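You operate a simulated robot arm through the tools that you are given. There is no shell and no other tool. Be economical: measure what you need, move in short steps, check, and stop when the job is done.

The job below is to be done with a simulated robot arm. You get a single attempt, and the scene is never put back.

JOB
Stand the yellow brush from the wash bench beside the small carton. It goes on the side that lies toward x +0.0, y +1.0 (a direction in the base frame), with about 3 cm between them.
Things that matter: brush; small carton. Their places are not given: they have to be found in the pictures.

It is judged by the outcome, as a careful person would: the job done as asked, and still so three seconds after it is handed in. It fails if anything else is knocked over, pushed out of place, dropped, spilled or broken.

ROBOT AND FRAMES
A 6-joint arm with a two-finger parallel gripper, fixed in place. Base frame: the origin is at the foot of the arm, x ahead of it, y to its left, z up; the work surface is at about z = 0.86. Units: m, degrees, N and s.
With the tool pointing down near the work surface it reaches from about 0.26 to 0.68 m from the base axis. Its first joint turns from -66.0 to 66.0 degrees. Payload 2.9 kg.
The TCP is the grasp point between the finger pads, 0.03 m short of the fingertips. In the tool frame z runs along the fingers and y along their closing line. The gripper opens to 0.11 m. The fingers are 0.02 m wide and 0.01 m thick; the gripper's body (0.048 by 0.112 m) begins 0.055 m behind the TCP.
Orientation is that of the tool frame in the base frame, as a unit quaternion [w, x, y, z]. With the fingers straight down and closing along the base's y, the tool's x points along the base's -x, its y along +y and its z along -z.

CONTROLS
- The arm moves only by the tool jog_arm. Its argument "motion" is a list that holds one entry, the list of rows, each a list of 4 numbers: the shift along the tool's x, y, z in units of 100 mm (1.0 is 100 mm), then the turn about the tool's z in units of 90 degrees (1.0 is 90 degrees). In form: [[[x, y, z, spin], ...]]. A call has 1 to 12 rows; each row is the pose to reach, as a shift and turn from the pose commanded when the call began, along the tool's axes at that moment. "hand" is the closure in counts, from 0 (fully open) to 255 (shut), set as the call begins (left out, the last holds). A call with a number of a shift or a turn outside -1 to 1 is refused whole. Rows are played at 5 a second. More than 0.05 m and 8.6 degrees between two rows, or a gripper value outside its range, and nothing of the call is played. Where a pose cannot be reached the arm comes as near as it can. A force on the tool above 40 N (or 10 N above the force at the start of the call, whichever is more), or a blocked arm, ends the call early, and 0.2 s more pass. The fingers move at their own pace (about 0.108 m/s each) and stop on an object; they squeeze with about 27 N. The grip force told is the motor's: it shows also when the fingers shut on nothing. Time passes only in rows, and 0.2 s behind the last, so rows that repeat a pose let the fingers close. The reply holds the time, the measured pose of the TCP, the force on the tool along the base axes, the opening and the grip force, in the units named above and with some noise, and new pictures: "pictures" is both (left out), scene, wrist or none.
- Cameras (640 x 400 px; columns grow to the right, rows downward): "scene" is fixed at [0.0763, 0.4407, 1.4096]; the picture's right is [-0.71, -0.70, 0.00], its down [-0.35, 0.36, -0.87] and it looks along [0.61, -0.62, -0.50] (base axes); focal length 317 px, centre (320, 200). "wrist" rides on the gripper at [-0.036, 0, -0.057] in the tool frame; the picture's right is [0.00, -1.00, 0.00], its down [0.97, 0.00, -0.24] and it looks along [0.24, 0.00, 0.97] (tool axes); focal length 218 px, centre (320, 200).
- probe_pixels(camera, pixels): for up to 12 pixels [column, row] of the newest picture of that camera ("zoom" is the newest enlarged one), the place [x, y, z] in the base frame of the surface seen there, good to about 0.002 m, but the place of the scene camera against the robot may be out by one fixed shift of up to 0.025 m in any direction. The clock stands still meanwhile.
- close_up(camera, box): a new picture of the part [left, top, right, bottom] of that camera's present view, enlarged. The clock stands still meanwhile.
- job_done(): hands the job in; it is judged then, once.

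Go step by step. Measure first, check grasps and placings, and put right what went wrong. The budget is 60 turns and 120 pictures, counting those below and the enlarged ones. Unless the task says otherwise, let go and move clear before handing in, and close with one line.

The tools are called as name(argument=value, ...) on one line, values as JSON. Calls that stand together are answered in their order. jog_arm: Moves the arm, as the interface text tells. Its arguments: {"type":"object","properties":{"motion":{"type":"array","items":{"type":"array","items":{"type":"array","items":{"type":"number"}}}},"hand":{"type":"number"},"pictures":{"type":"string","enum":["both","scene","wrist","none"]}},"required":["motion"]} The other tools are called the same way: probe_pixels (camera, pixels) gives the place of the surface under pixels of a picture; close_up (camera, box) takes an enlarged picture of a part of a camera's view; job_done () hands the job in.

At the start:

```text
t: 0.0
position: [0.3599, -0.0951, 1.159]
tool_rot: [0.0, 0.001, 1.0, 0.0]
wrist_force: [-0.8, 0.4, -0.6]
gripper_width: 0.11
grasp_force: 0.0
```

scene: 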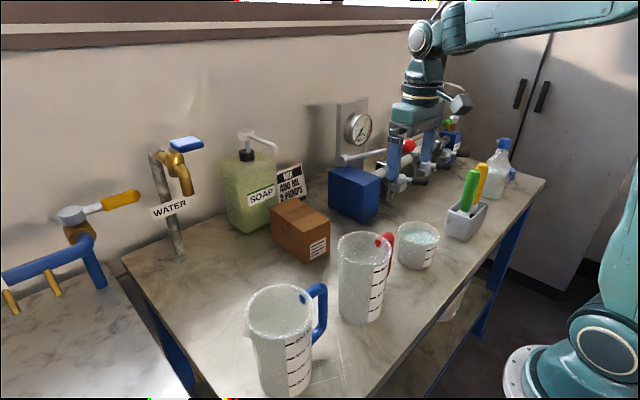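
wrist: 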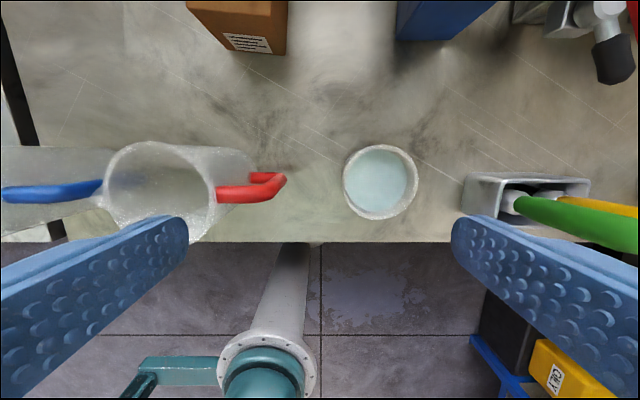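

The scene shows a holder near (466,215) with a green and a yellow handle, and a brown carton near (300,232). I'll enlarge both and probe them.

close_up(camera="scene", box=[420, 130, 540, 250])

close_up(camera="wrist", box=[440, 150, 640, 275])

probe_pixels(camera="wrist", pixels=[[186, 4], [284, 6], [286, 53], [232, 50], [466, 176], [588, 181], [463, 210], [600, 203], [570, 200], [600, 235], [380, 180], [330, 100]])

probe_pixels(camera="scene", pixels=[[269, 216], [307, 236], [330, 222], [290, 203], [470, 175], [484, 165], [478, 190], [447, 208], [478, 220], [308, 262], [330, 250], [271, 240]])

```text
3.33 times, centred on (480, 190) of scene
```

zoom: 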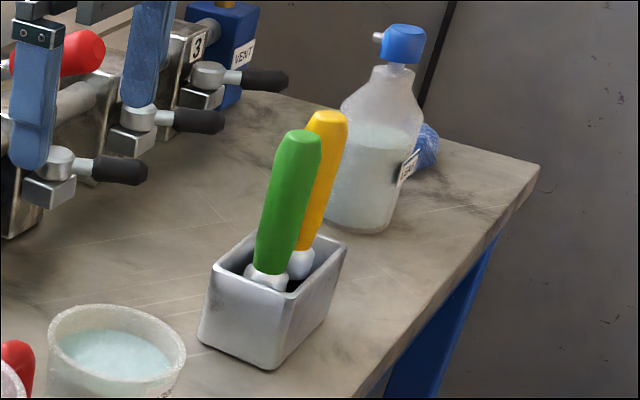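

```text
3.20 times, centred on (540, 212) of wrist
```

zoom: 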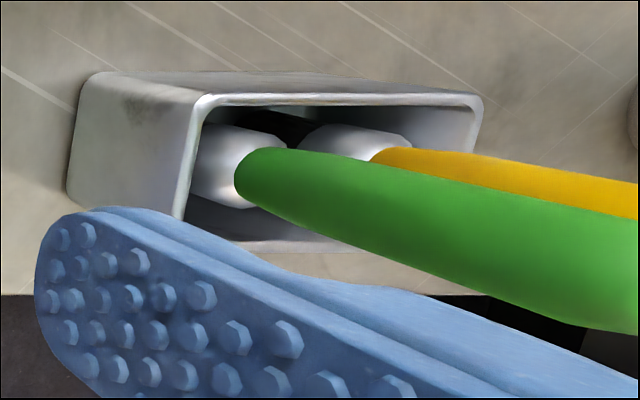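

```text
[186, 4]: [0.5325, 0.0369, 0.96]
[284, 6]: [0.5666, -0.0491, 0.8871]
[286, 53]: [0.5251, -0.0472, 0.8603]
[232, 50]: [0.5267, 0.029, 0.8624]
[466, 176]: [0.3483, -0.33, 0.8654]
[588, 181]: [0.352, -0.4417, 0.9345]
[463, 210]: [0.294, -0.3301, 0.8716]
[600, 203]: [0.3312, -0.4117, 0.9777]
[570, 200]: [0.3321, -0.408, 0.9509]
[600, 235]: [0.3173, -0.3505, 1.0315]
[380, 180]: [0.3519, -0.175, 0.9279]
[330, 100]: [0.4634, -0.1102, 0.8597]
```

```text
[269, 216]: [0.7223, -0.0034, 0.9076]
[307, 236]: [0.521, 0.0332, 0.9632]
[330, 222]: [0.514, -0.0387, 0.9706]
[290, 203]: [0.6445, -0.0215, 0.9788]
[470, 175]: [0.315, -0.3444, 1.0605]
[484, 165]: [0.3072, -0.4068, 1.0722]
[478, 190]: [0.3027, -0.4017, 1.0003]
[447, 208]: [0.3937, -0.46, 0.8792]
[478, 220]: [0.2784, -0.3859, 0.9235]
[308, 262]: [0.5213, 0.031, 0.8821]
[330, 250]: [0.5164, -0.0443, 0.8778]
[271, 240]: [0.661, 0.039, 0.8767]
```

The brown carton spans about x 0.53–0.65, y −0.047–0.037, with its top at 0.96. The yellow handle is roughly at (0.32, −0.41), with its top near z 1.06. I'll move sideways over the holder to measure it from the wrist camera.

jog_arm(motion=[[[0, -0.4, -0.2, 0], [0, -0.7, -0.4, 0], [0, -1.0, -0.6, 0]]], pictures="none")

jog_arm(motion=[[[0, -0.4, 0, 0], [0, -0.8, 0, 0], [0, -1.0, 0, 0], [0, -1.0, 0, 0]]])

```text
t: 0.8
position: [0.3588, -0.1948, 1.2188]
tool_rot: [0.0, 0.001, 1.0, 0.001]
wrist_force: [-0.8, 0.5, -0.7]
gripper_width: 0.11
grasp_force: 0.0
```

```text
t: 1.8
position: [0.3595, -0.2957, 1.2189]
tool_rot: [0.0, 0.0, 1.0, 0.0]
wrist_force: [0.5, -0.2, 0.1]
gripper_width: 0.11
grasp_force: 0.1
```

scene: 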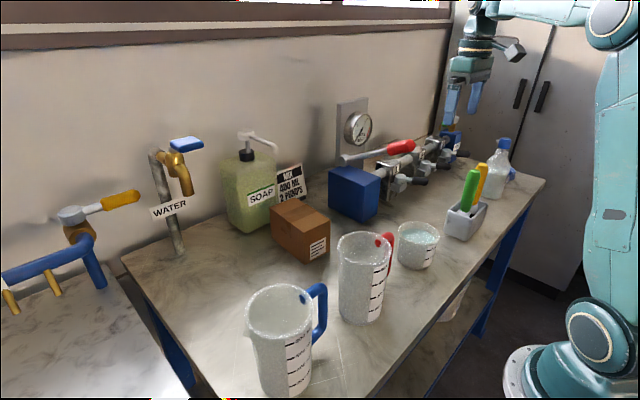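
wrist: 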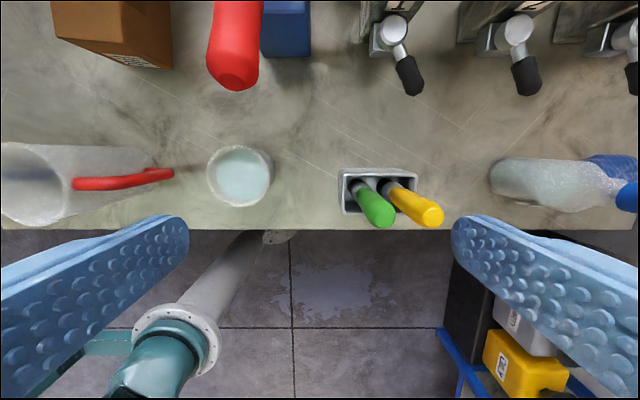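

The green and yellow handles at (375,205) and (418,207) are both clear from above. I'll centre over the yellow one and measure.

jog_arm(motion=[[[0, -0.4, 0, 0], [0.1, -0.8, 0, 0], [0.3, -0.97, 0, 0], [0.3, -0.97, 0, 0]]], pictures="wrist")

close_up(camera="wrist", box=[230, 100, 390, 200])

```text
t: 2.8
position: [0.328, -0.3919, 1.2203]
tool_rot: [0.001, 0.0, 1.0, 0.0]
wrist_force: [-0.4, 0.4, 0.4]
gripper_width: 0.1102
grasp_force: 0.1
```

wrist: 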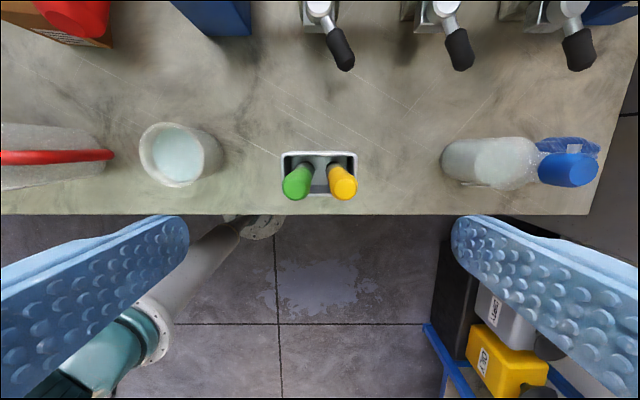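

```text
4.00 times, centred on (310, 150) of wrist
```

zoom: 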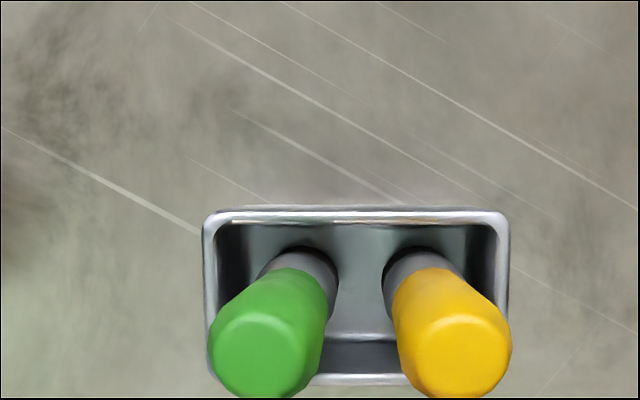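

probe_pixels(camera="zoom", pixels=[[455, 352], [265, 348], [430, 275], [425, 262], [505, 222], [210, 225], [315, 268], [360, 380], [402, 352], [508, 352], [460, 395], [360, 355]])

probe_pixels(camera="scene", pixels=[[251, 155], [245, 134], [275, 143], [237, 233], [330, 290], [245, 300], [484, 165], [155, 150], [170, 190], [278, 318], [180, 252], [240, 280]])

```text
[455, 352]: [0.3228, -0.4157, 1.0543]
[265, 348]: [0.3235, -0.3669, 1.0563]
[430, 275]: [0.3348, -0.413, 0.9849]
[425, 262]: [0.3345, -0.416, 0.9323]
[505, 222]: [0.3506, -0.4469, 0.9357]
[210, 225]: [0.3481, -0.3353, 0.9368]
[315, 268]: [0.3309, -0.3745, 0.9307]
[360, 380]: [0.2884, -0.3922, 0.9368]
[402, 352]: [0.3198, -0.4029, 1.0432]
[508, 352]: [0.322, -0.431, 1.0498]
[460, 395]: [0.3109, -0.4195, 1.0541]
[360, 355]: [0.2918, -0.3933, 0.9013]
```

```text
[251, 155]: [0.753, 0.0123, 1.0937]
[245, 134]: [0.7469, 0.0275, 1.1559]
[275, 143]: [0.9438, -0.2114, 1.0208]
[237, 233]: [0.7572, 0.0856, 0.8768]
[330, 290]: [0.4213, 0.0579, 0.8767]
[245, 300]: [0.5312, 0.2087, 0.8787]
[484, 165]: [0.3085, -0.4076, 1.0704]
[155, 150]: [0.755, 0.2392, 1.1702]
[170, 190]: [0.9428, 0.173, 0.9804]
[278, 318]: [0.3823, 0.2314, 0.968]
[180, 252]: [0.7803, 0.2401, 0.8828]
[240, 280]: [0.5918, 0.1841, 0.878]
```

The yellow brush is nearly upright. Its top centre is about (0.322, −0.417, 1.054), it is about 28 mm thick, and the green one is 50 mm away along y. I'll spin 90° so the fingers close along x and line up over it.

jog_arm(motion=[[[0.06, -0.1, 0, 0.083], [0.06, -0.2, 0, 0.166], [0.06, -0.25, 0, 0.25], [0.06, -0.25, 0, 0.333], [0.06, -0.25, 0, 0.416], [0.06, -0.25, 0, 0.5], [0.06, -0.25, 0, 0.583], [0.06, -0.25, 0, 0.666], [0.06, -0.25, 0, 0.75], [0.06, -0.25, 0, 0.833], [0.06, -0.25, 0, 0.916], [0.06, -0.25, 0, 1.0]]], pictures="wrist")

close_up(camera="wrist", box=[240, 100, 400, 200])

```text
t: 5.4
position: [0.3243, -0.417, 1.2191]
tool_rot: [0.001, 0.708, 0.706, 0.0]
wrist_force: [0.4, -0.5, 0.5]
gripper_width: 0.1103
grasp_force: 0.0
```

wrist: 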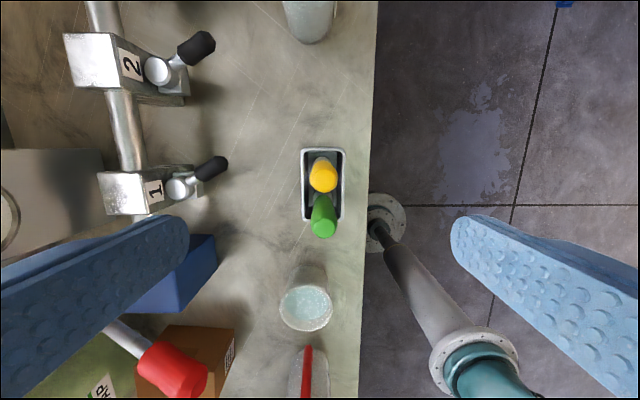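

```text
4.00 times, centred on (320, 150) of wrist
```

zoom: 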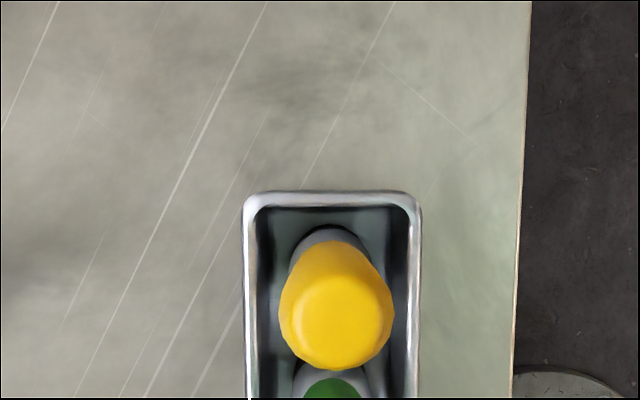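

The yellow handle now sits about centred between the fingers at wrist pixel (324,176). I'll probe the top edge to confirm the centre before going down.

probe_pixels(camera="zoom", pixels=[[283, 310], [388, 312], [335, 320], [335, 364], [330, 285], [333, 385], [330, 248], [330, 233]])

```text
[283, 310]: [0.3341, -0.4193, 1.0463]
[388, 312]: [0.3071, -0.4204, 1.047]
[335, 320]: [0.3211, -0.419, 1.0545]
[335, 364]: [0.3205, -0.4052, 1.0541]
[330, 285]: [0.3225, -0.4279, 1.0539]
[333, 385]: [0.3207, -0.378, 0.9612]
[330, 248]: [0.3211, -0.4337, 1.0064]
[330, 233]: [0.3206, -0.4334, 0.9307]
```

The handle centre is (0.3207, −0.4195). I'll descend in two steps to TCP z of about 1.025.

jog_arm(motion=[[[-0.02, -0.03, 0.35, 0], [-0.02, -0.03, 0.7, 0], [-0.02, -0.03, 1.0, 0], [-0.02, -0.03, 1.0, 0]]], pictures="both")

```text
t: 6.4
position: [0.3205, -0.4182, 1.1197]
tool_rot: [0.0, 0.708, 0.707, 0.0]
wrist_force: [-0.3, -0.1, -0.4]
gripper_width: 0.1099
grasp_force: 0.1
```

scene: 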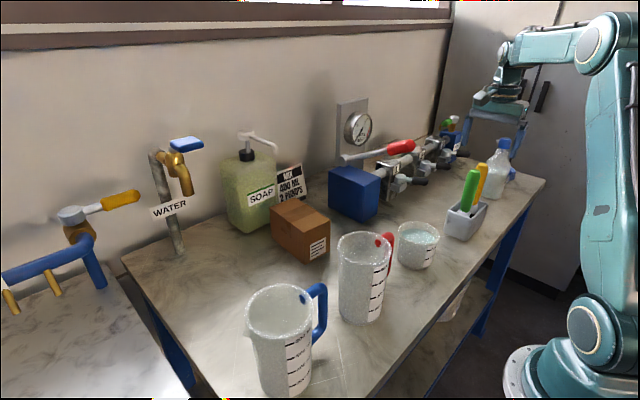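
wrist: 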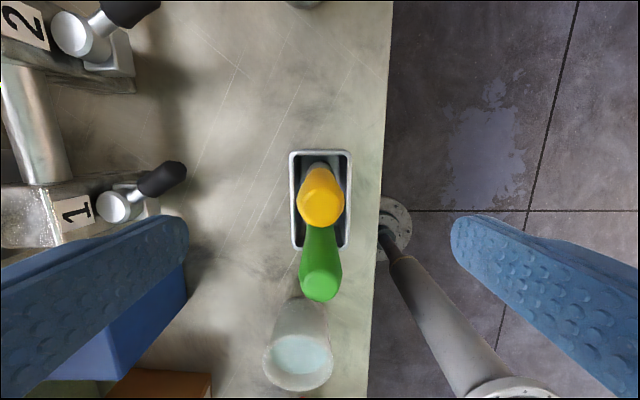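

Still aligned, and the bottle stays clear of the gripper body. I'll descend the last 9.5 cm.

jog_arm(motion=[[[-0.01, 0, 0.3, 0], [-0.01, 0, 0.6, 0], [-0.01, 0, 0.8, 0], [-0.01, 0, 0.95, 0], [-0.01, 0, 0.95, 0]]], pictures="both")

```text
t: 7.6
position: [0.3222, -0.4188, 1.0229]
tool_rot: [0.0, 0.707, 0.707, 0.0]
wrist_force: [-0.1, 0.3, 0.0]
gripper_width: 0.1097
grasp_force: 0.0
```

scene: 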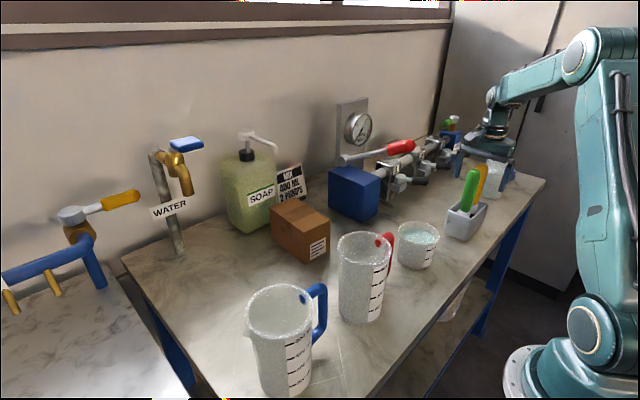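
wrist: 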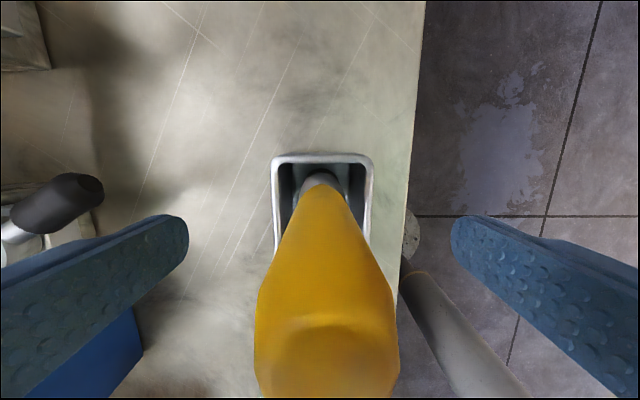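

The brush is between the open fingers. Closing now.

jog_arm(motion=[[[0, 0, 0, 0], [0, 0, 0, 0], [0, 0, 0, 0], [0, 0, 0, 0], [0, 0, 0, 0]]], hand=255, pictures="both")

```text
t: 8.8
position: [0.321, -0.4191, 1.0233]
tool_rot: [0.001, 0.707, 0.707, 0.0]
wrist_force: [-0.2, -0.3, -0.1]
gripper_width: 0.0283
grasp_force: 27.1
```

scene: 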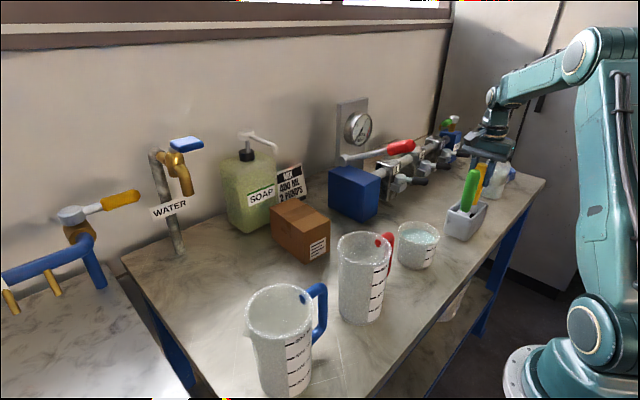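
wrist: 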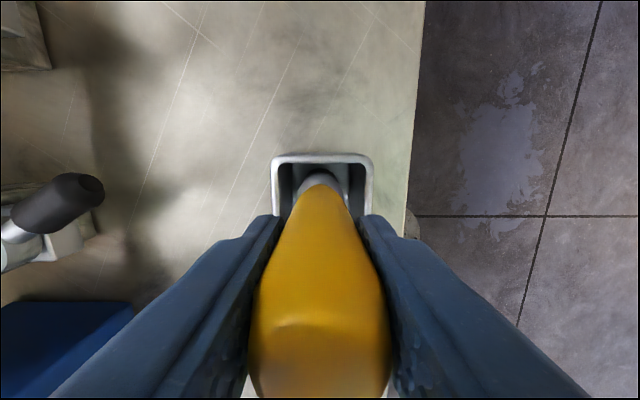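

The brush is gripped at 28 mm with 27 N. I'll lift straight up slowly, 10 cm first.

jog_arm(motion=[[[0, 0, -0.15, 0], [0, 0, -0.3, 0], [0, 0, -0.5, 0], [0, 0, -0.7, 0], [0, 0, -0.9, 0], [0, 0, -1.0, 0]]], pictures="both")

```text
t: 10.2
position: [0.3207, -0.4195, 1.1238]
tool_rot: [0.0, 0.707, 0.707, -0.001]
wrist_force: [0.0, -0.1, -0.9]
gripper_width: 0.028
grasp_force: 26.9
```

scene: 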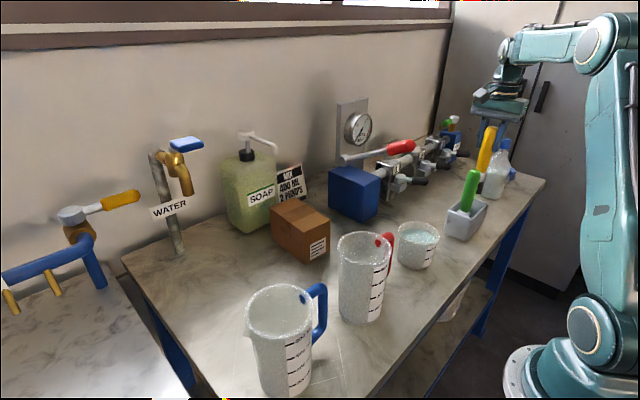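
wrist: 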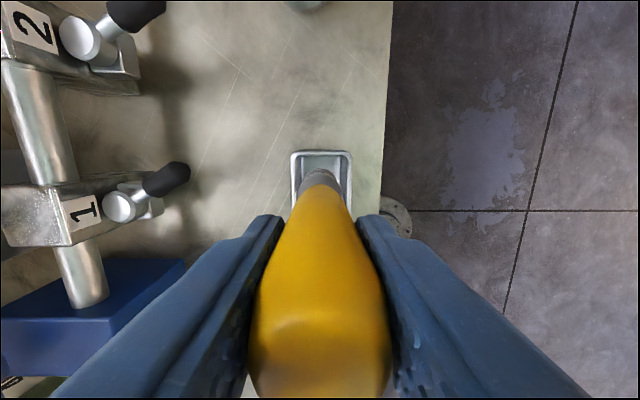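

It rises cleanly. I'll lift another 10 cm and look at its bottom end.

jog_arm(motion=[[[0, 0, -0.3, 0], [0, 0, -0.6, 0], [0, 0, -0.9, 0], [0, 0, -1.0, 0], [0, 0, -1.0, 0]]], pictures="scene")

close_up(camera="scene", box=[420, 40, 580, 240])

```text
t: 11.4
position: [0.3226, -0.4202, 1.2235]
tool_rot: [0.0, 0.707, 0.707, 0.0]
wrist_force: [0.4, -0.6, -0.4]
gripper_width: 0.0279
grasp_force: 26.5
```

scene: 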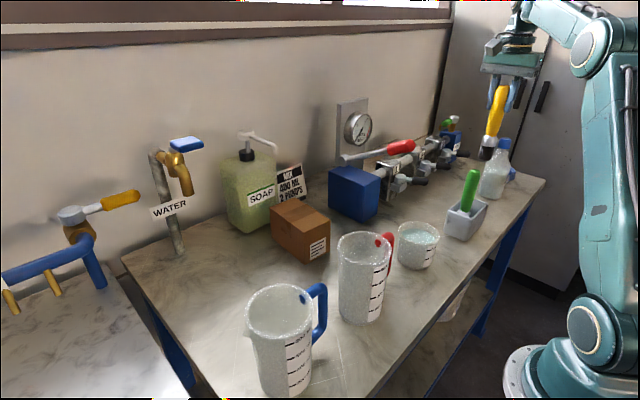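

```text
2.00 times, centred on (500, 140) of scene
```

zoom: 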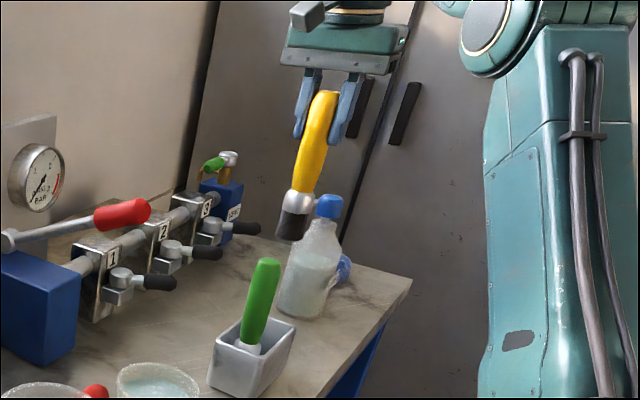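

The brush has a dark bristle head with a flat bottom at zoom (293,238). I'll probe along it to check tilt and length.

probe_pixels(camera="zoom", pixels=[[324, 100], [317, 130], [307, 175], [301, 203], [294, 232], [280, 225], [308, 228], [291, 239], [324, 92], [325, 200]])

close_up(camera="scene", box=[460, 70, 540, 170])

```text
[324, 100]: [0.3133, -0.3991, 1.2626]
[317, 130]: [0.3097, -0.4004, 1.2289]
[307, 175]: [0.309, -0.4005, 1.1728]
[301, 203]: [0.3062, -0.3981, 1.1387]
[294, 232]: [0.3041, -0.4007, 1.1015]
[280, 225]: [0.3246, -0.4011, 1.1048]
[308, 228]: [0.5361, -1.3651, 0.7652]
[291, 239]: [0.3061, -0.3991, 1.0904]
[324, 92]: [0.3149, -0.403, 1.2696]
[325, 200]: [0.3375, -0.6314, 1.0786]
```

```text
4.00 times, centred on (500, 120) of scene
```

zoom: 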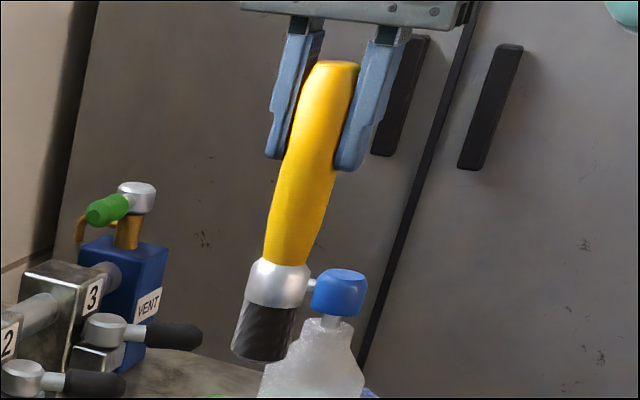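

The brush hangs vertical, with its bottom about 0.151 m below the TCP. Before crossing I'll probe the obstacles: jug rims, red lever, soap spout and carton edges.

probe_pixels(camera="scene", pixels=[[403, 145], [385, 150], [365, 236], [345, 240], [280, 290], [320, 288], [385, 240], [247, 136], [268, 140], [276, 148], [354, 108], [272, 206]])

close_up(camera="scene", box=[200, 120, 360, 280])

```text
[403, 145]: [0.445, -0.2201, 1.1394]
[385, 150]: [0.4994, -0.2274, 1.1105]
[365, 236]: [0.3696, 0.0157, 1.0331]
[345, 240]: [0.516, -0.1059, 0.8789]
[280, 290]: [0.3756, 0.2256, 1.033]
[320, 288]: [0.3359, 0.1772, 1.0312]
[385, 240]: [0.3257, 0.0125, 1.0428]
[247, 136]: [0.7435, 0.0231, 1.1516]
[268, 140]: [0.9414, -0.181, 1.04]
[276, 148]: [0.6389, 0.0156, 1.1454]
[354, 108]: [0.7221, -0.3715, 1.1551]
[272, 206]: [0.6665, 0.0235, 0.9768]
```

```text
2.50 times, centred on (280, 200) of scene
```

zoom: 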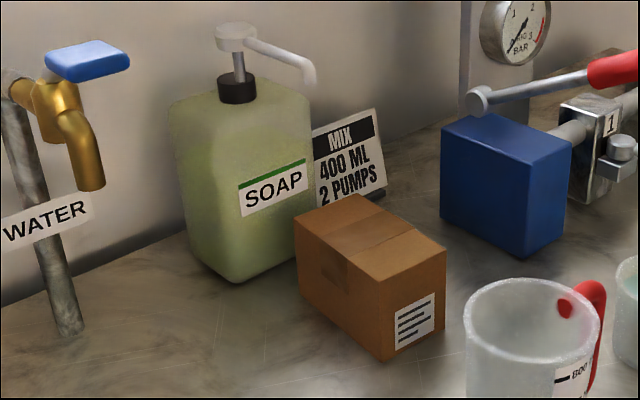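

Measured: jug rims at true z of about 1.02, red lever near (0.45, −0.23, 1.13), soap spout tip near (0.64, 0.01, 1.13). I'll cross at small x with the brush bottom at about 1.12, and spin back so the hand stays clear of the spout.

jog_arm(motion=[[[0, 0, -0.2, -0.083], [0, 0, -0.4, -0.166], [0.1, 0, -0.5, -0.25], [0.2, 0, -0.5, -0.333], [0.3, 0, -0.5, -0.416], [0.4, 0, -0.5, -0.5], [0.5, 0, -0.5, -0.583], [0.6, 0, -0.5, -0.666], [0.7, 0, -0.5, -0.75], [0.8, 0, -0.5, -0.833], [0.9, 0, -0.5, -0.916], [1.0, 0, -0.5, -1.0]]], pictures="none")

jog_arm(motion=[[[0, 0.25, 0, 0], [0, 0.5, 0, 0], [0, 0.75, 0, 0], [0, 1.0, 0, 0]]], pictures="scene")

```text
t: 14.0
position: [0.3208, -0.3203, 1.2736]
tool_rot: [0.0, -0.001, 1.0, 0.0]
wrist_force: [0.5, 0.8, -0.1]
gripper_width: 0.0285
grasp_force: 26.6
```

```text
t: 15.0
position: [0.32, -0.2194, 1.273]
tool_rot: [0.0, 0.0, 1.0, 0.001]
wrist_force: [0.3, 0.2, -0.4]
gripper_width: 0.0282
grasp_force: 27.2
```

scene: 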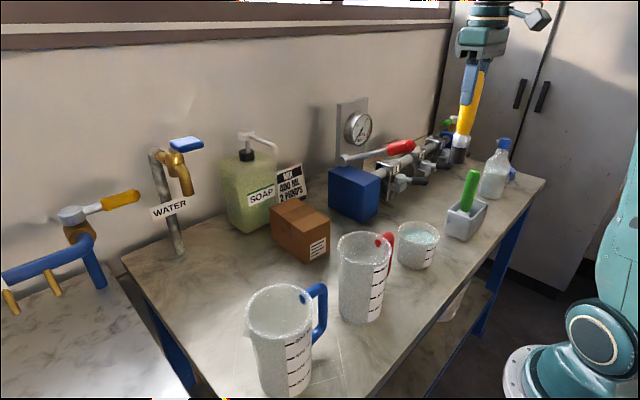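

The hold is steady. I'll continue left to y ≈ 0.08, then go outward.

jog_arm(motion=[[[0, 0.3, 0, 0], [0, 0.6, 0, 0], [0, 0.9, 0, 0], [0, 1.0, 0, 0]]], pictures="none")

jog_arm(motion=[[[0, 0.3, 0, 0], [0, 0.6, 0, 0], [0, 0.9, 0, 0], [0, 1.0, 0, 0]]], pictures="none")

jog_arm(motion=[[[-0.1, 0.3, 0, 0], [-0.3, 0.6, 0, 0], [-0.6, 0.9, 0, 0], [-0.8, 1.0, 0, 0], [-1.0, 1.0, 0, 0], [-1.0, 1.0, 0, 0]]], pictures="both")

```text
t: 16.0
position: [0.3219, -0.1201, 1.2736]
tool_rot: [0.0, 0.0, 1.0, 0.001]
wrist_force: [-0.9, -0.3, -0.1]
gripper_width: 0.028
grasp_force: 26.8
```

```text
t: 17.0
position: [0.3194, -0.018, 1.2718]
tool_rot: [0.0, 0.0, 1.0, 0.0]
wrist_force: [-0.5, 0.3, -0.1]
gripper_width: 0.0281
grasp_force: 26.8
```

```text
t: 18.4
position: [0.4218, 0.0801, 1.2727]
tool_rot: [0.001, -0.001, 1.0, 0.0]
wrist_force: [-0.6, -0.1, 0.7]
gripper_width: 0.0282
grasp_force: 27.0
```

scene: 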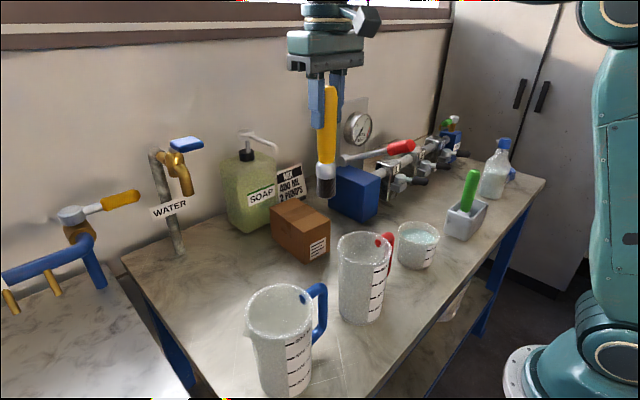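
wrist: 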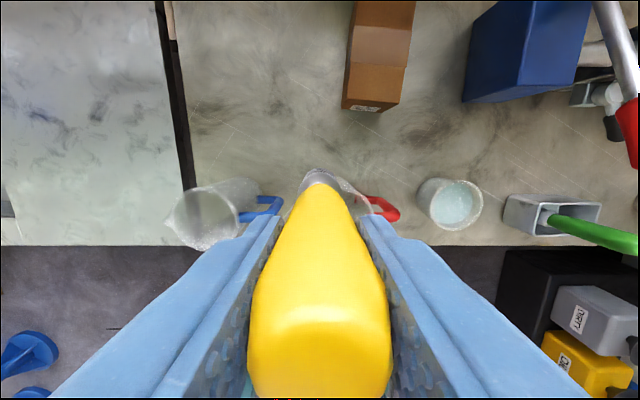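

The carton is clear in the wrist picture, with top corners near (349,63), (406,68), (357,2) and (415,2). I'll enlarge and probe it.

close_up(camera="wrist", box=[310, 0, 450, 120])

probe_pixels(camera="wrist", pixels=[[350, 61], [404, 66], [358, 3], [412, 3], [354, 30], [349, 80], [343, 105], [378, 112], [330, 60], [408, 40]])

```text
3.33 times, centred on (380, 60) of wrist
```

zoom: 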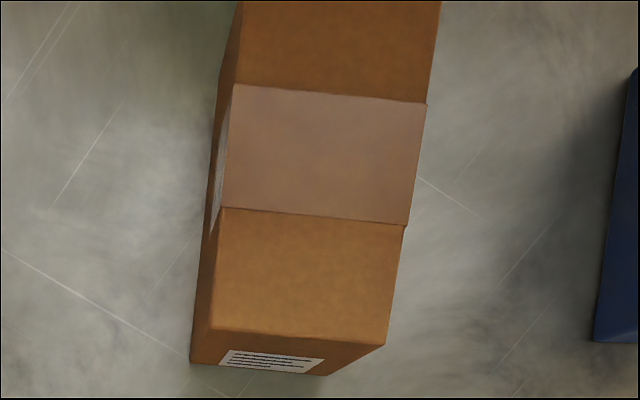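

```text
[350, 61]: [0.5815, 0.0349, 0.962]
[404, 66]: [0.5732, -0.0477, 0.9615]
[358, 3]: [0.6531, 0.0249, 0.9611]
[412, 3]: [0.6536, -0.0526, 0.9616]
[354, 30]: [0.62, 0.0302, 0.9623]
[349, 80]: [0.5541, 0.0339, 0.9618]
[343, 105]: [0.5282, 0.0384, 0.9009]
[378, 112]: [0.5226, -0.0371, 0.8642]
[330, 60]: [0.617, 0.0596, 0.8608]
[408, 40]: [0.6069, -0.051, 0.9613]
```

The carton is yawed about 5°. I'll probe its far end to get its centre along x.

probe_pixels(camera="scene", pixels=[[272, 214], [273, 212], [294, 199], [306, 235], [304, 237], [328, 221], [272, 230], [275, 222]])

probe_pixels(camera="zoom", pixels=[[215, 325], [224, 215], [238, 90], [245, 5], [193, 358], [208, 250], [380, 342], [404, 230]])

```text
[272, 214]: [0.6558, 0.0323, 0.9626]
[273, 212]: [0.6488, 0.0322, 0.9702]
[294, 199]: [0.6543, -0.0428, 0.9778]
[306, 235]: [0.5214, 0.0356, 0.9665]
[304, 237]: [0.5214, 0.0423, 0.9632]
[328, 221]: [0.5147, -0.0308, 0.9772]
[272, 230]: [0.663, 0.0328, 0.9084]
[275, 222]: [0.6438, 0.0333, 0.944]
```

```text
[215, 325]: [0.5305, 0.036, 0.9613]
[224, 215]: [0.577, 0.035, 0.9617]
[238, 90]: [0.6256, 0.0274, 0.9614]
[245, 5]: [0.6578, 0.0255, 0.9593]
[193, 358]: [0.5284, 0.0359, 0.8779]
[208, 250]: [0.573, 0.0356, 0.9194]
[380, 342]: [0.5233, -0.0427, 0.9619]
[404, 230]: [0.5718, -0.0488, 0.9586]
```

The carton's +y face is at y ≈ 0.033 near x 0.58, and its centre is about (0.592, −0.008). The brush target is (0.58, 0.079). I'll move out over it.

jog_arm(motion=[[[-0.3, 0, 0, 0], [-0.6, 0, 0, 0], [-0.9, 0, 0, 0], [-1.0, -0.01, 0, 0]]], pictures="none")

jog_arm(motion=[[[-0.3, 0, 0.1, 0], [-0.58, 0, 0.4, 0], [-0.58, 0, 0.8, 0], [-0.58, 0, 1.0, 0], [-0.58, 0, 1.0, 0]]], pictures="both")

```text
t: 19.4
position: [0.5214, 0.0808, 1.2746]
tool_rot: [-0.001, 0.0, 1.0, 0.0]
wrist_force: [0.5, -0.2, -0.5]
gripper_width: 0.0281
grasp_force: 27.0
```

```text
t: 20.6
position: [0.5785, 0.0784, 1.172]
tool_rot: [0.0, 0.0, 1.0, 0.001]
wrist_force: [0.7, -0.2, -1.8]
gripper_width: 0.0281
grasp_force: 26.5
out of reach, approached as far as the arm can: row 1, 2
```

scene: 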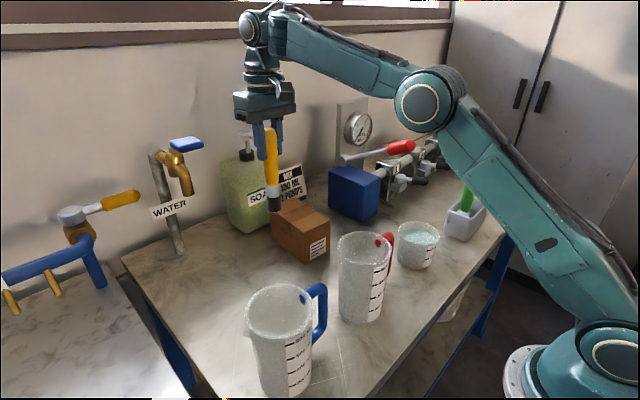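
wrist: 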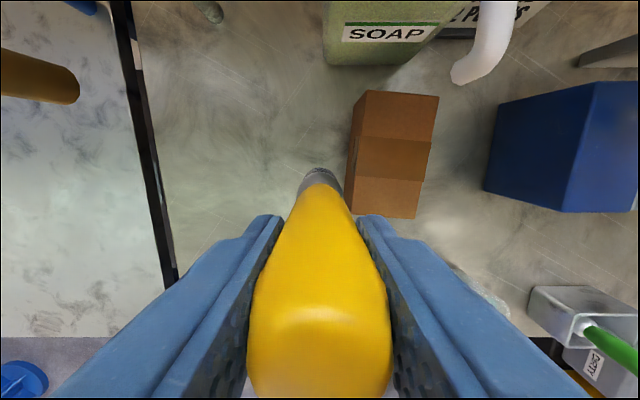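

I'm over the target. The spout tip shows at (465,75), so I'll probe it and the soap bottle before descending further.

probe_pixels(camera="wrist", pixels=[[465, 78], [490, 50], [500, 10], [390, 20], [320, 175], [330, 60], [354, 150], [348, 185]])

```text
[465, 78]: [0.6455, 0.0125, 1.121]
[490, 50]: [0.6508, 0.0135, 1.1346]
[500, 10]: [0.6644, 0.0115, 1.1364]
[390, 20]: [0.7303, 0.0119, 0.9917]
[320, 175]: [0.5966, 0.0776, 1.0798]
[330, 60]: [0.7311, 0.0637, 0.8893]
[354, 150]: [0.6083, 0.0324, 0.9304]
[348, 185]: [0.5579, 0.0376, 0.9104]
```

The spout is about 35 mm clear of the hand's envelope. I'll descend to just above the surface.

jog_arm(motion=[[[0, 0, 0.3, 0], [0, 0, 0.6, 0], [0, 0, 0.9, 0], [0, 0, 1.0, 0]]], pictures="none")

jog_arm(motion=[[[0, 0, 0.2, 0], [0, 0, 0.4, 0], [0, 0, 0.48, 0], [0, 0, 0.48, 0]]], pictures="both")

close_up(camera="scene", box=[210, 130, 350, 270])

```text
t: 21.6
position: [0.579, 0.0793, 1.0759]
tool_rot: [-0.001, 0.0, 1.0, 0.001]
wrist_force: [1.1, 0.4, -1.3]
gripper_width: 0.0281
grasp_force: 27.4
```

```text
t: 22.6
position: [0.5797, 0.0786, 1.0259]
tool_rot: [0.0, -0.001, 1.0, 0.0]
wrist_force: [-0.2, -0.4, -0.5]
gripper_width: 0.0281
grasp_force: 27.1
```

scene: 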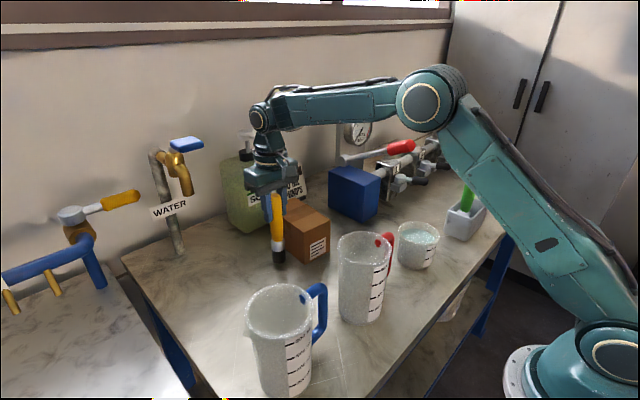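
wrist: 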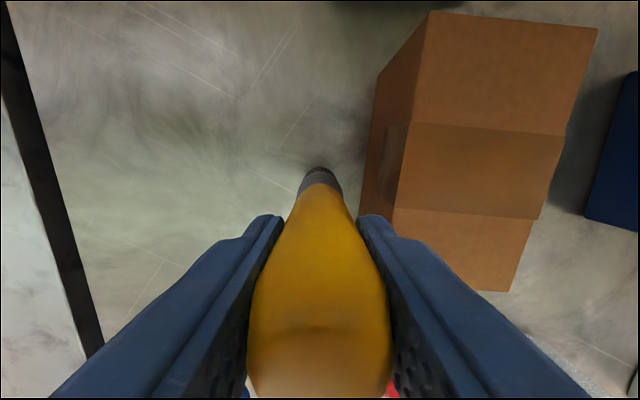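

```text
2.86 times, centred on (280, 200) of scene
```

zoom: 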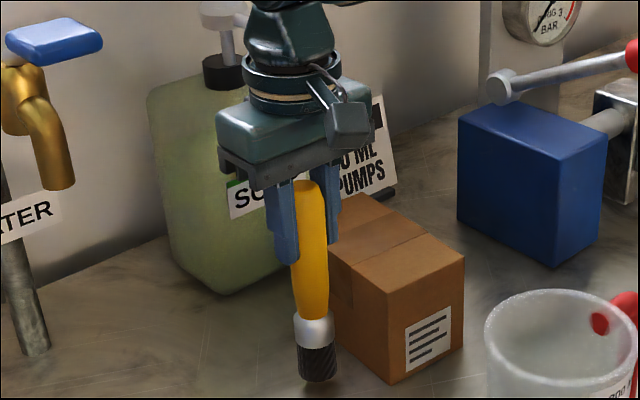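

The brush hangs just above the bench. I'll probe its bottom edge and the bench nearby for the remaining gap.

probe_pixels(camera="zoom", pixels=[[317, 379], [317, 376], [300, 370], [334, 372], [317, 388], [317, 365], [302, 350], [336, 350]])

```text
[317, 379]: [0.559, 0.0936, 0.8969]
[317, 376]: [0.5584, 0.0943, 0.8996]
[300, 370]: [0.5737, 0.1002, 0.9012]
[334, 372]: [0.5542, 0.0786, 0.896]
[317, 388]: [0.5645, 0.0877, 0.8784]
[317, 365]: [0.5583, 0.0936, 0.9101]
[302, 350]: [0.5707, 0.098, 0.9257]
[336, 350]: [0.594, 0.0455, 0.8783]
```

The remaining gap is about 16 mm. I'll go down 12 mm and then in small steps, watching the force.

jog_arm(motion=[[[0, 0, 0.06, 0], [0, 0, 0.12, 0], [0, 0, 0.12, 0]]], pictures="none")

jog_arm(motion=[[[0, 0, 0.01, 0], [0, 0, 0.02, 0], [0, 0, 0.02, 0]]], pictures="scene")

close_up(camera="scene", box=[250, 200, 330, 280])

```text
t: 23.4
position: [0.5796, 0.0794, 1.0157]
tool_rot: [0.0, 0.0, 1.0, 0.0]
wrist_force: [-0.4, -0.9, 3.5]
gripper_width: 0.0285
grasp_force: 26.9
```

```text
t: 24.2
position: [0.5789, 0.0795, 1.014]
tool_rot: [0.002, 0.001, 1.0, 0.0]
wrist_force: [-2.0, -1.6, 22.2]
gripper_width: 0.0281
grasp_force: 26.8
```

scene: 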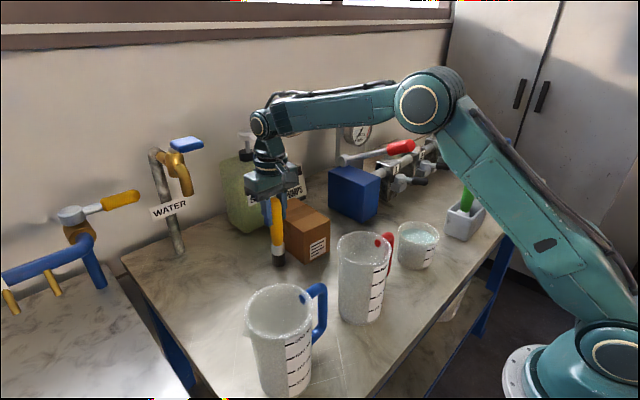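

```text
5.00 times, centred on (290, 240) of scene
```

zoom: 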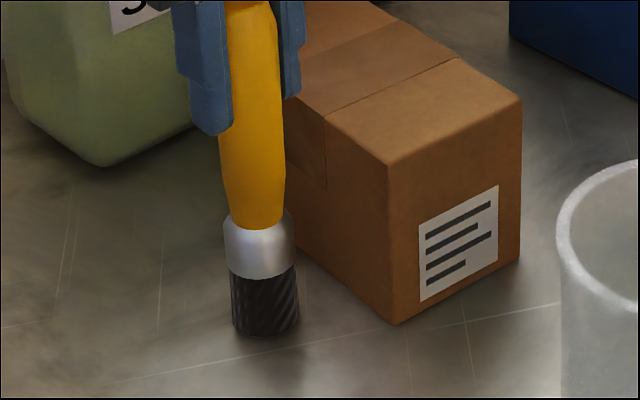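

The brush touched down (22 N). I'll ease off 2 mm to take out the press and check the force.

jog_arm(motion=[[[0, 0, -0.01, 0], [0, 0, -0.02, 0], [0, 0, -0.02, 0]]], pictures="none")

```text
t: 25.0
position: [0.5789, 0.0791, 1.0147]
tool_rot: [0.001, 0.0, 1.0, 0.0]
wrist_force: [3.8, -2.3, 18.0]
gripper_width: 0.0281
grasp_force: 26.9
```

There is still 18 N of press with some side load. I'll ease up another 1 mm.

jog_arm(motion=[[[0, 0, -0.01, 0], [0, 0, -0.01, 0]]], pictures="none")

```text
t: 25.6
position: [0.5789, 0.0794, 1.0146]
tool_rot: [-0.001, 0.0, 1.0, -0.001]
wrist_force: [3.9, -1.0, 9.6]
gripper_width: 0.0279
grasp_force: 27.1
```

jog_arm(motion=[[[0, 0, -0.01, 0], [0, 0, -0.01, 0]]], pictures="none")

```text
t: 26.2
position: [0.5787, 0.079, 1.0135]
tool_rot: [-0.003, -0.001, 1.0, -0.001]
wrist_force: [1.1, 0.6, -0.6]
gripper_width: 0.028
grasp_force: 27.1
```

Force is near zero, so the brush is just resting on the bench. I'll check its tilt in a close view before letting go.

close_up(camera="scene", box=[250, 180, 330, 280])

jog_arm(motion=[[[0, 0, 0.004, 0], [0, 0, 0.004, 0]]], pictures="none")

```text
4.00 times, centred on (290, 230) of scene
```

zoom: 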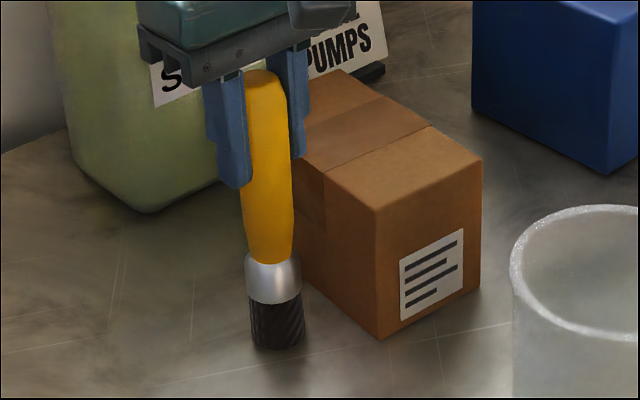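

```text
t: 26.8
position: [0.5797, 0.0796, 1.0156]
tool_rot: [0.0, 0.001, 1.0, 0.0]
wrist_force: [0.2, 0.3, -0.9]
gripper_width: 0.0278
grasp_force: 26.8
```

Force is still zero, so I'll go down 1 mm to make contact.

jog_arm(motion=[[[0, 0, 0.007, 0], [0, 0, 0.007, 0], [0, 0, 0.007, 0]]], pictures="none")

```text
t: 27.6
position: [0.5795, 0.0797, 1.0147]
tool_rot: [0.001, 0.0, 1.0, 0.0]
wrist_force: [-0.4, 0.0, -1.1]
gripper_width: 0.028
grasp_force: 26.8
```

jog_arm(motion=[[[0, 0, 0.005, 0], [0, 0, 0.005, 0], [0, 0, 0.005, 0]]], pictures="none")

```text
t: 28.4
position: [0.5787, 0.0802, 1.0151]
tool_rot: [0.0, 0.0, 1.0, 0.0]
wrist_force: [-0.4, -0.2, -0.6]
gripper_width: 0.0282
grasp_force: 27.5
```

jog_arm(motion=[[[0, 0, 0.006, 0], [0, 0, 0.006, 0], [0, 0, 0.006, 0]]], pictures="none")

```text
t: 29.2
position: [0.5804, 0.0803, 1.0136]
tool_rot: [0.001, 0.0, 1.0, 0.0]
wrist_force: [-0.6, -0.7, 5.7]
gripper_width: 0.028
grasp_force: 27.0
```

The brush is in light contact at 5.7 N and upright. Opening the fingers part way, to about 6 cm.

jog_arm(motion=[[[0, 0, 0, 0], [0, 0, 0, 0], [0, 0, 0, 0], [0, 0, 0, 0]]], hand=105, pictures="both")

close_up(camera="scene", box=[250, 180, 330, 280])

```text
t: 30.2
position: [0.5786, 0.08, 1.014]
tool_rot: [0.0, 0.001, 1.0, 0.0]
wrist_force: [-0.6, 0.4, -0.6]
gripper_width: 0.0646
grasp_force: 0.1
```

scene: 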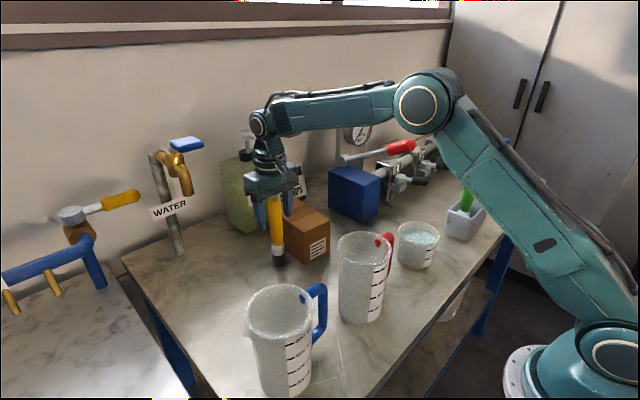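
wrist: 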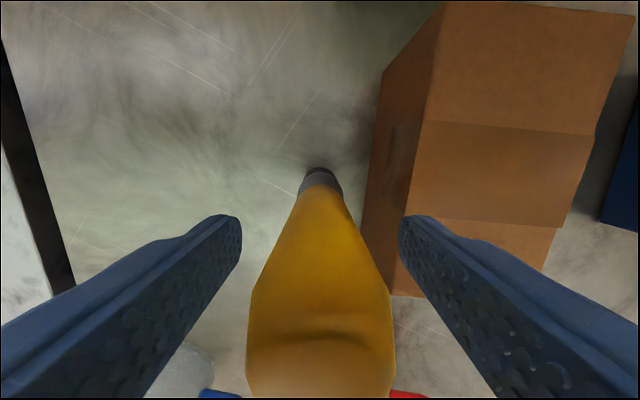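

```text
4.00 times, centred on (290, 230) of scene
```

zoom: 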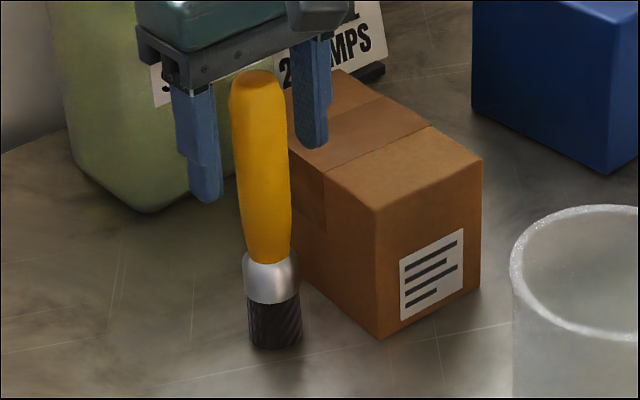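

The brush stands by itself, with both fingers clear. I'll rise straight up, then retract.

jog_arm(motion=[[[0, 0, -0.15, 0], [0, 0, -0.35, 0], [0, 0, -0.6, 0], [0, 0, -0.8, 0], [0, 0, -1.0, 0]]], pictures="none")

jog_arm(motion=[[[0.2, 0, -0.4, 0], [0.5, 0, -0.7, 0], [0.8, 0, -0.9, 0], [1.0, 0, -0.9, 0], [1.0, 0, -0.9, 0]]], pictures="both")

close_up(camera="scene", box=[230, 160, 350, 280])

```text
t: 31.4
position: [0.579, 0.0831, 1.1135]
tool_rot: [0.0, 0.0, 1.0, 0.0]
wrist_force: [-0.4, 0.1, 0.1]
gripper_width: 0.0646
grasp_force: 0.1
```

```text
t: 32.6
position: [0.4806, 0.0784, 1.2023]
tool_rot: [0.0, 0.0, 1.0, 0.0]
wrist_force: [0.2, 0.1, -0.1]
gripper_width: 0.0647
grasp_force: 0.2
```

scene: 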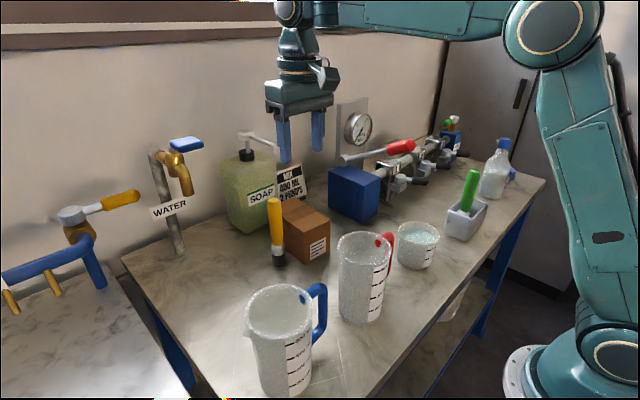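
wrist: 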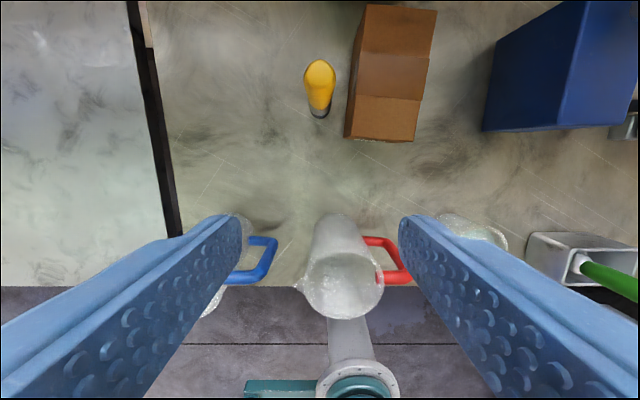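

```text
3.33 times, centred on (290, 220) of scene
```

zoom: 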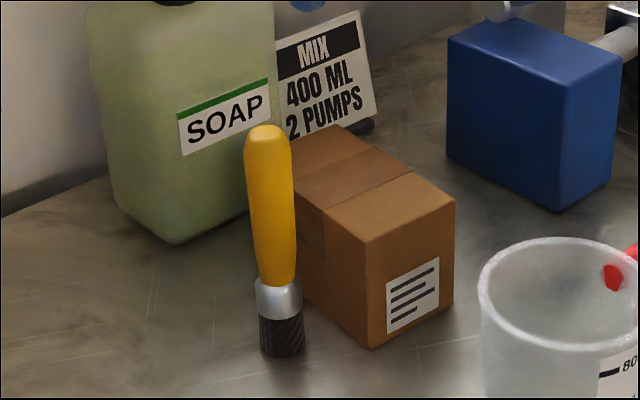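

The brush stands upright beside the carton. A last probe will check the gap.

probe_pixels(camera="wrist", pixels=[[311, 112], [319, 117], [329, 110], [309, 104], [331, 104], [348, 125], [350, 110], [320, 70]])

```text
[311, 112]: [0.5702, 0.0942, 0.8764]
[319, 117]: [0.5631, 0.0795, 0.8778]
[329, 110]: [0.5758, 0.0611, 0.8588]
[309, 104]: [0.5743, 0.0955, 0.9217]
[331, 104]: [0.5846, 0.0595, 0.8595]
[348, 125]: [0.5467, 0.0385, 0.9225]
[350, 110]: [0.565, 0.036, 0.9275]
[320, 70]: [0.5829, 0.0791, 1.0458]
```

The brush centre is at about (0.579, 0.080) and its inner edge at y ≈ 0.064. The carton face is at y ≈ 0.034, so the gap is about 3 cm. Nothing else has moved and the arm is clear, so I'm handing in.

job_done()

```text
The job is handed in.
```

The yellow brush now stands upright on its bristles on the +y side of the small carton, about 3 cm away; nothing else was moved, and the arm is clear.
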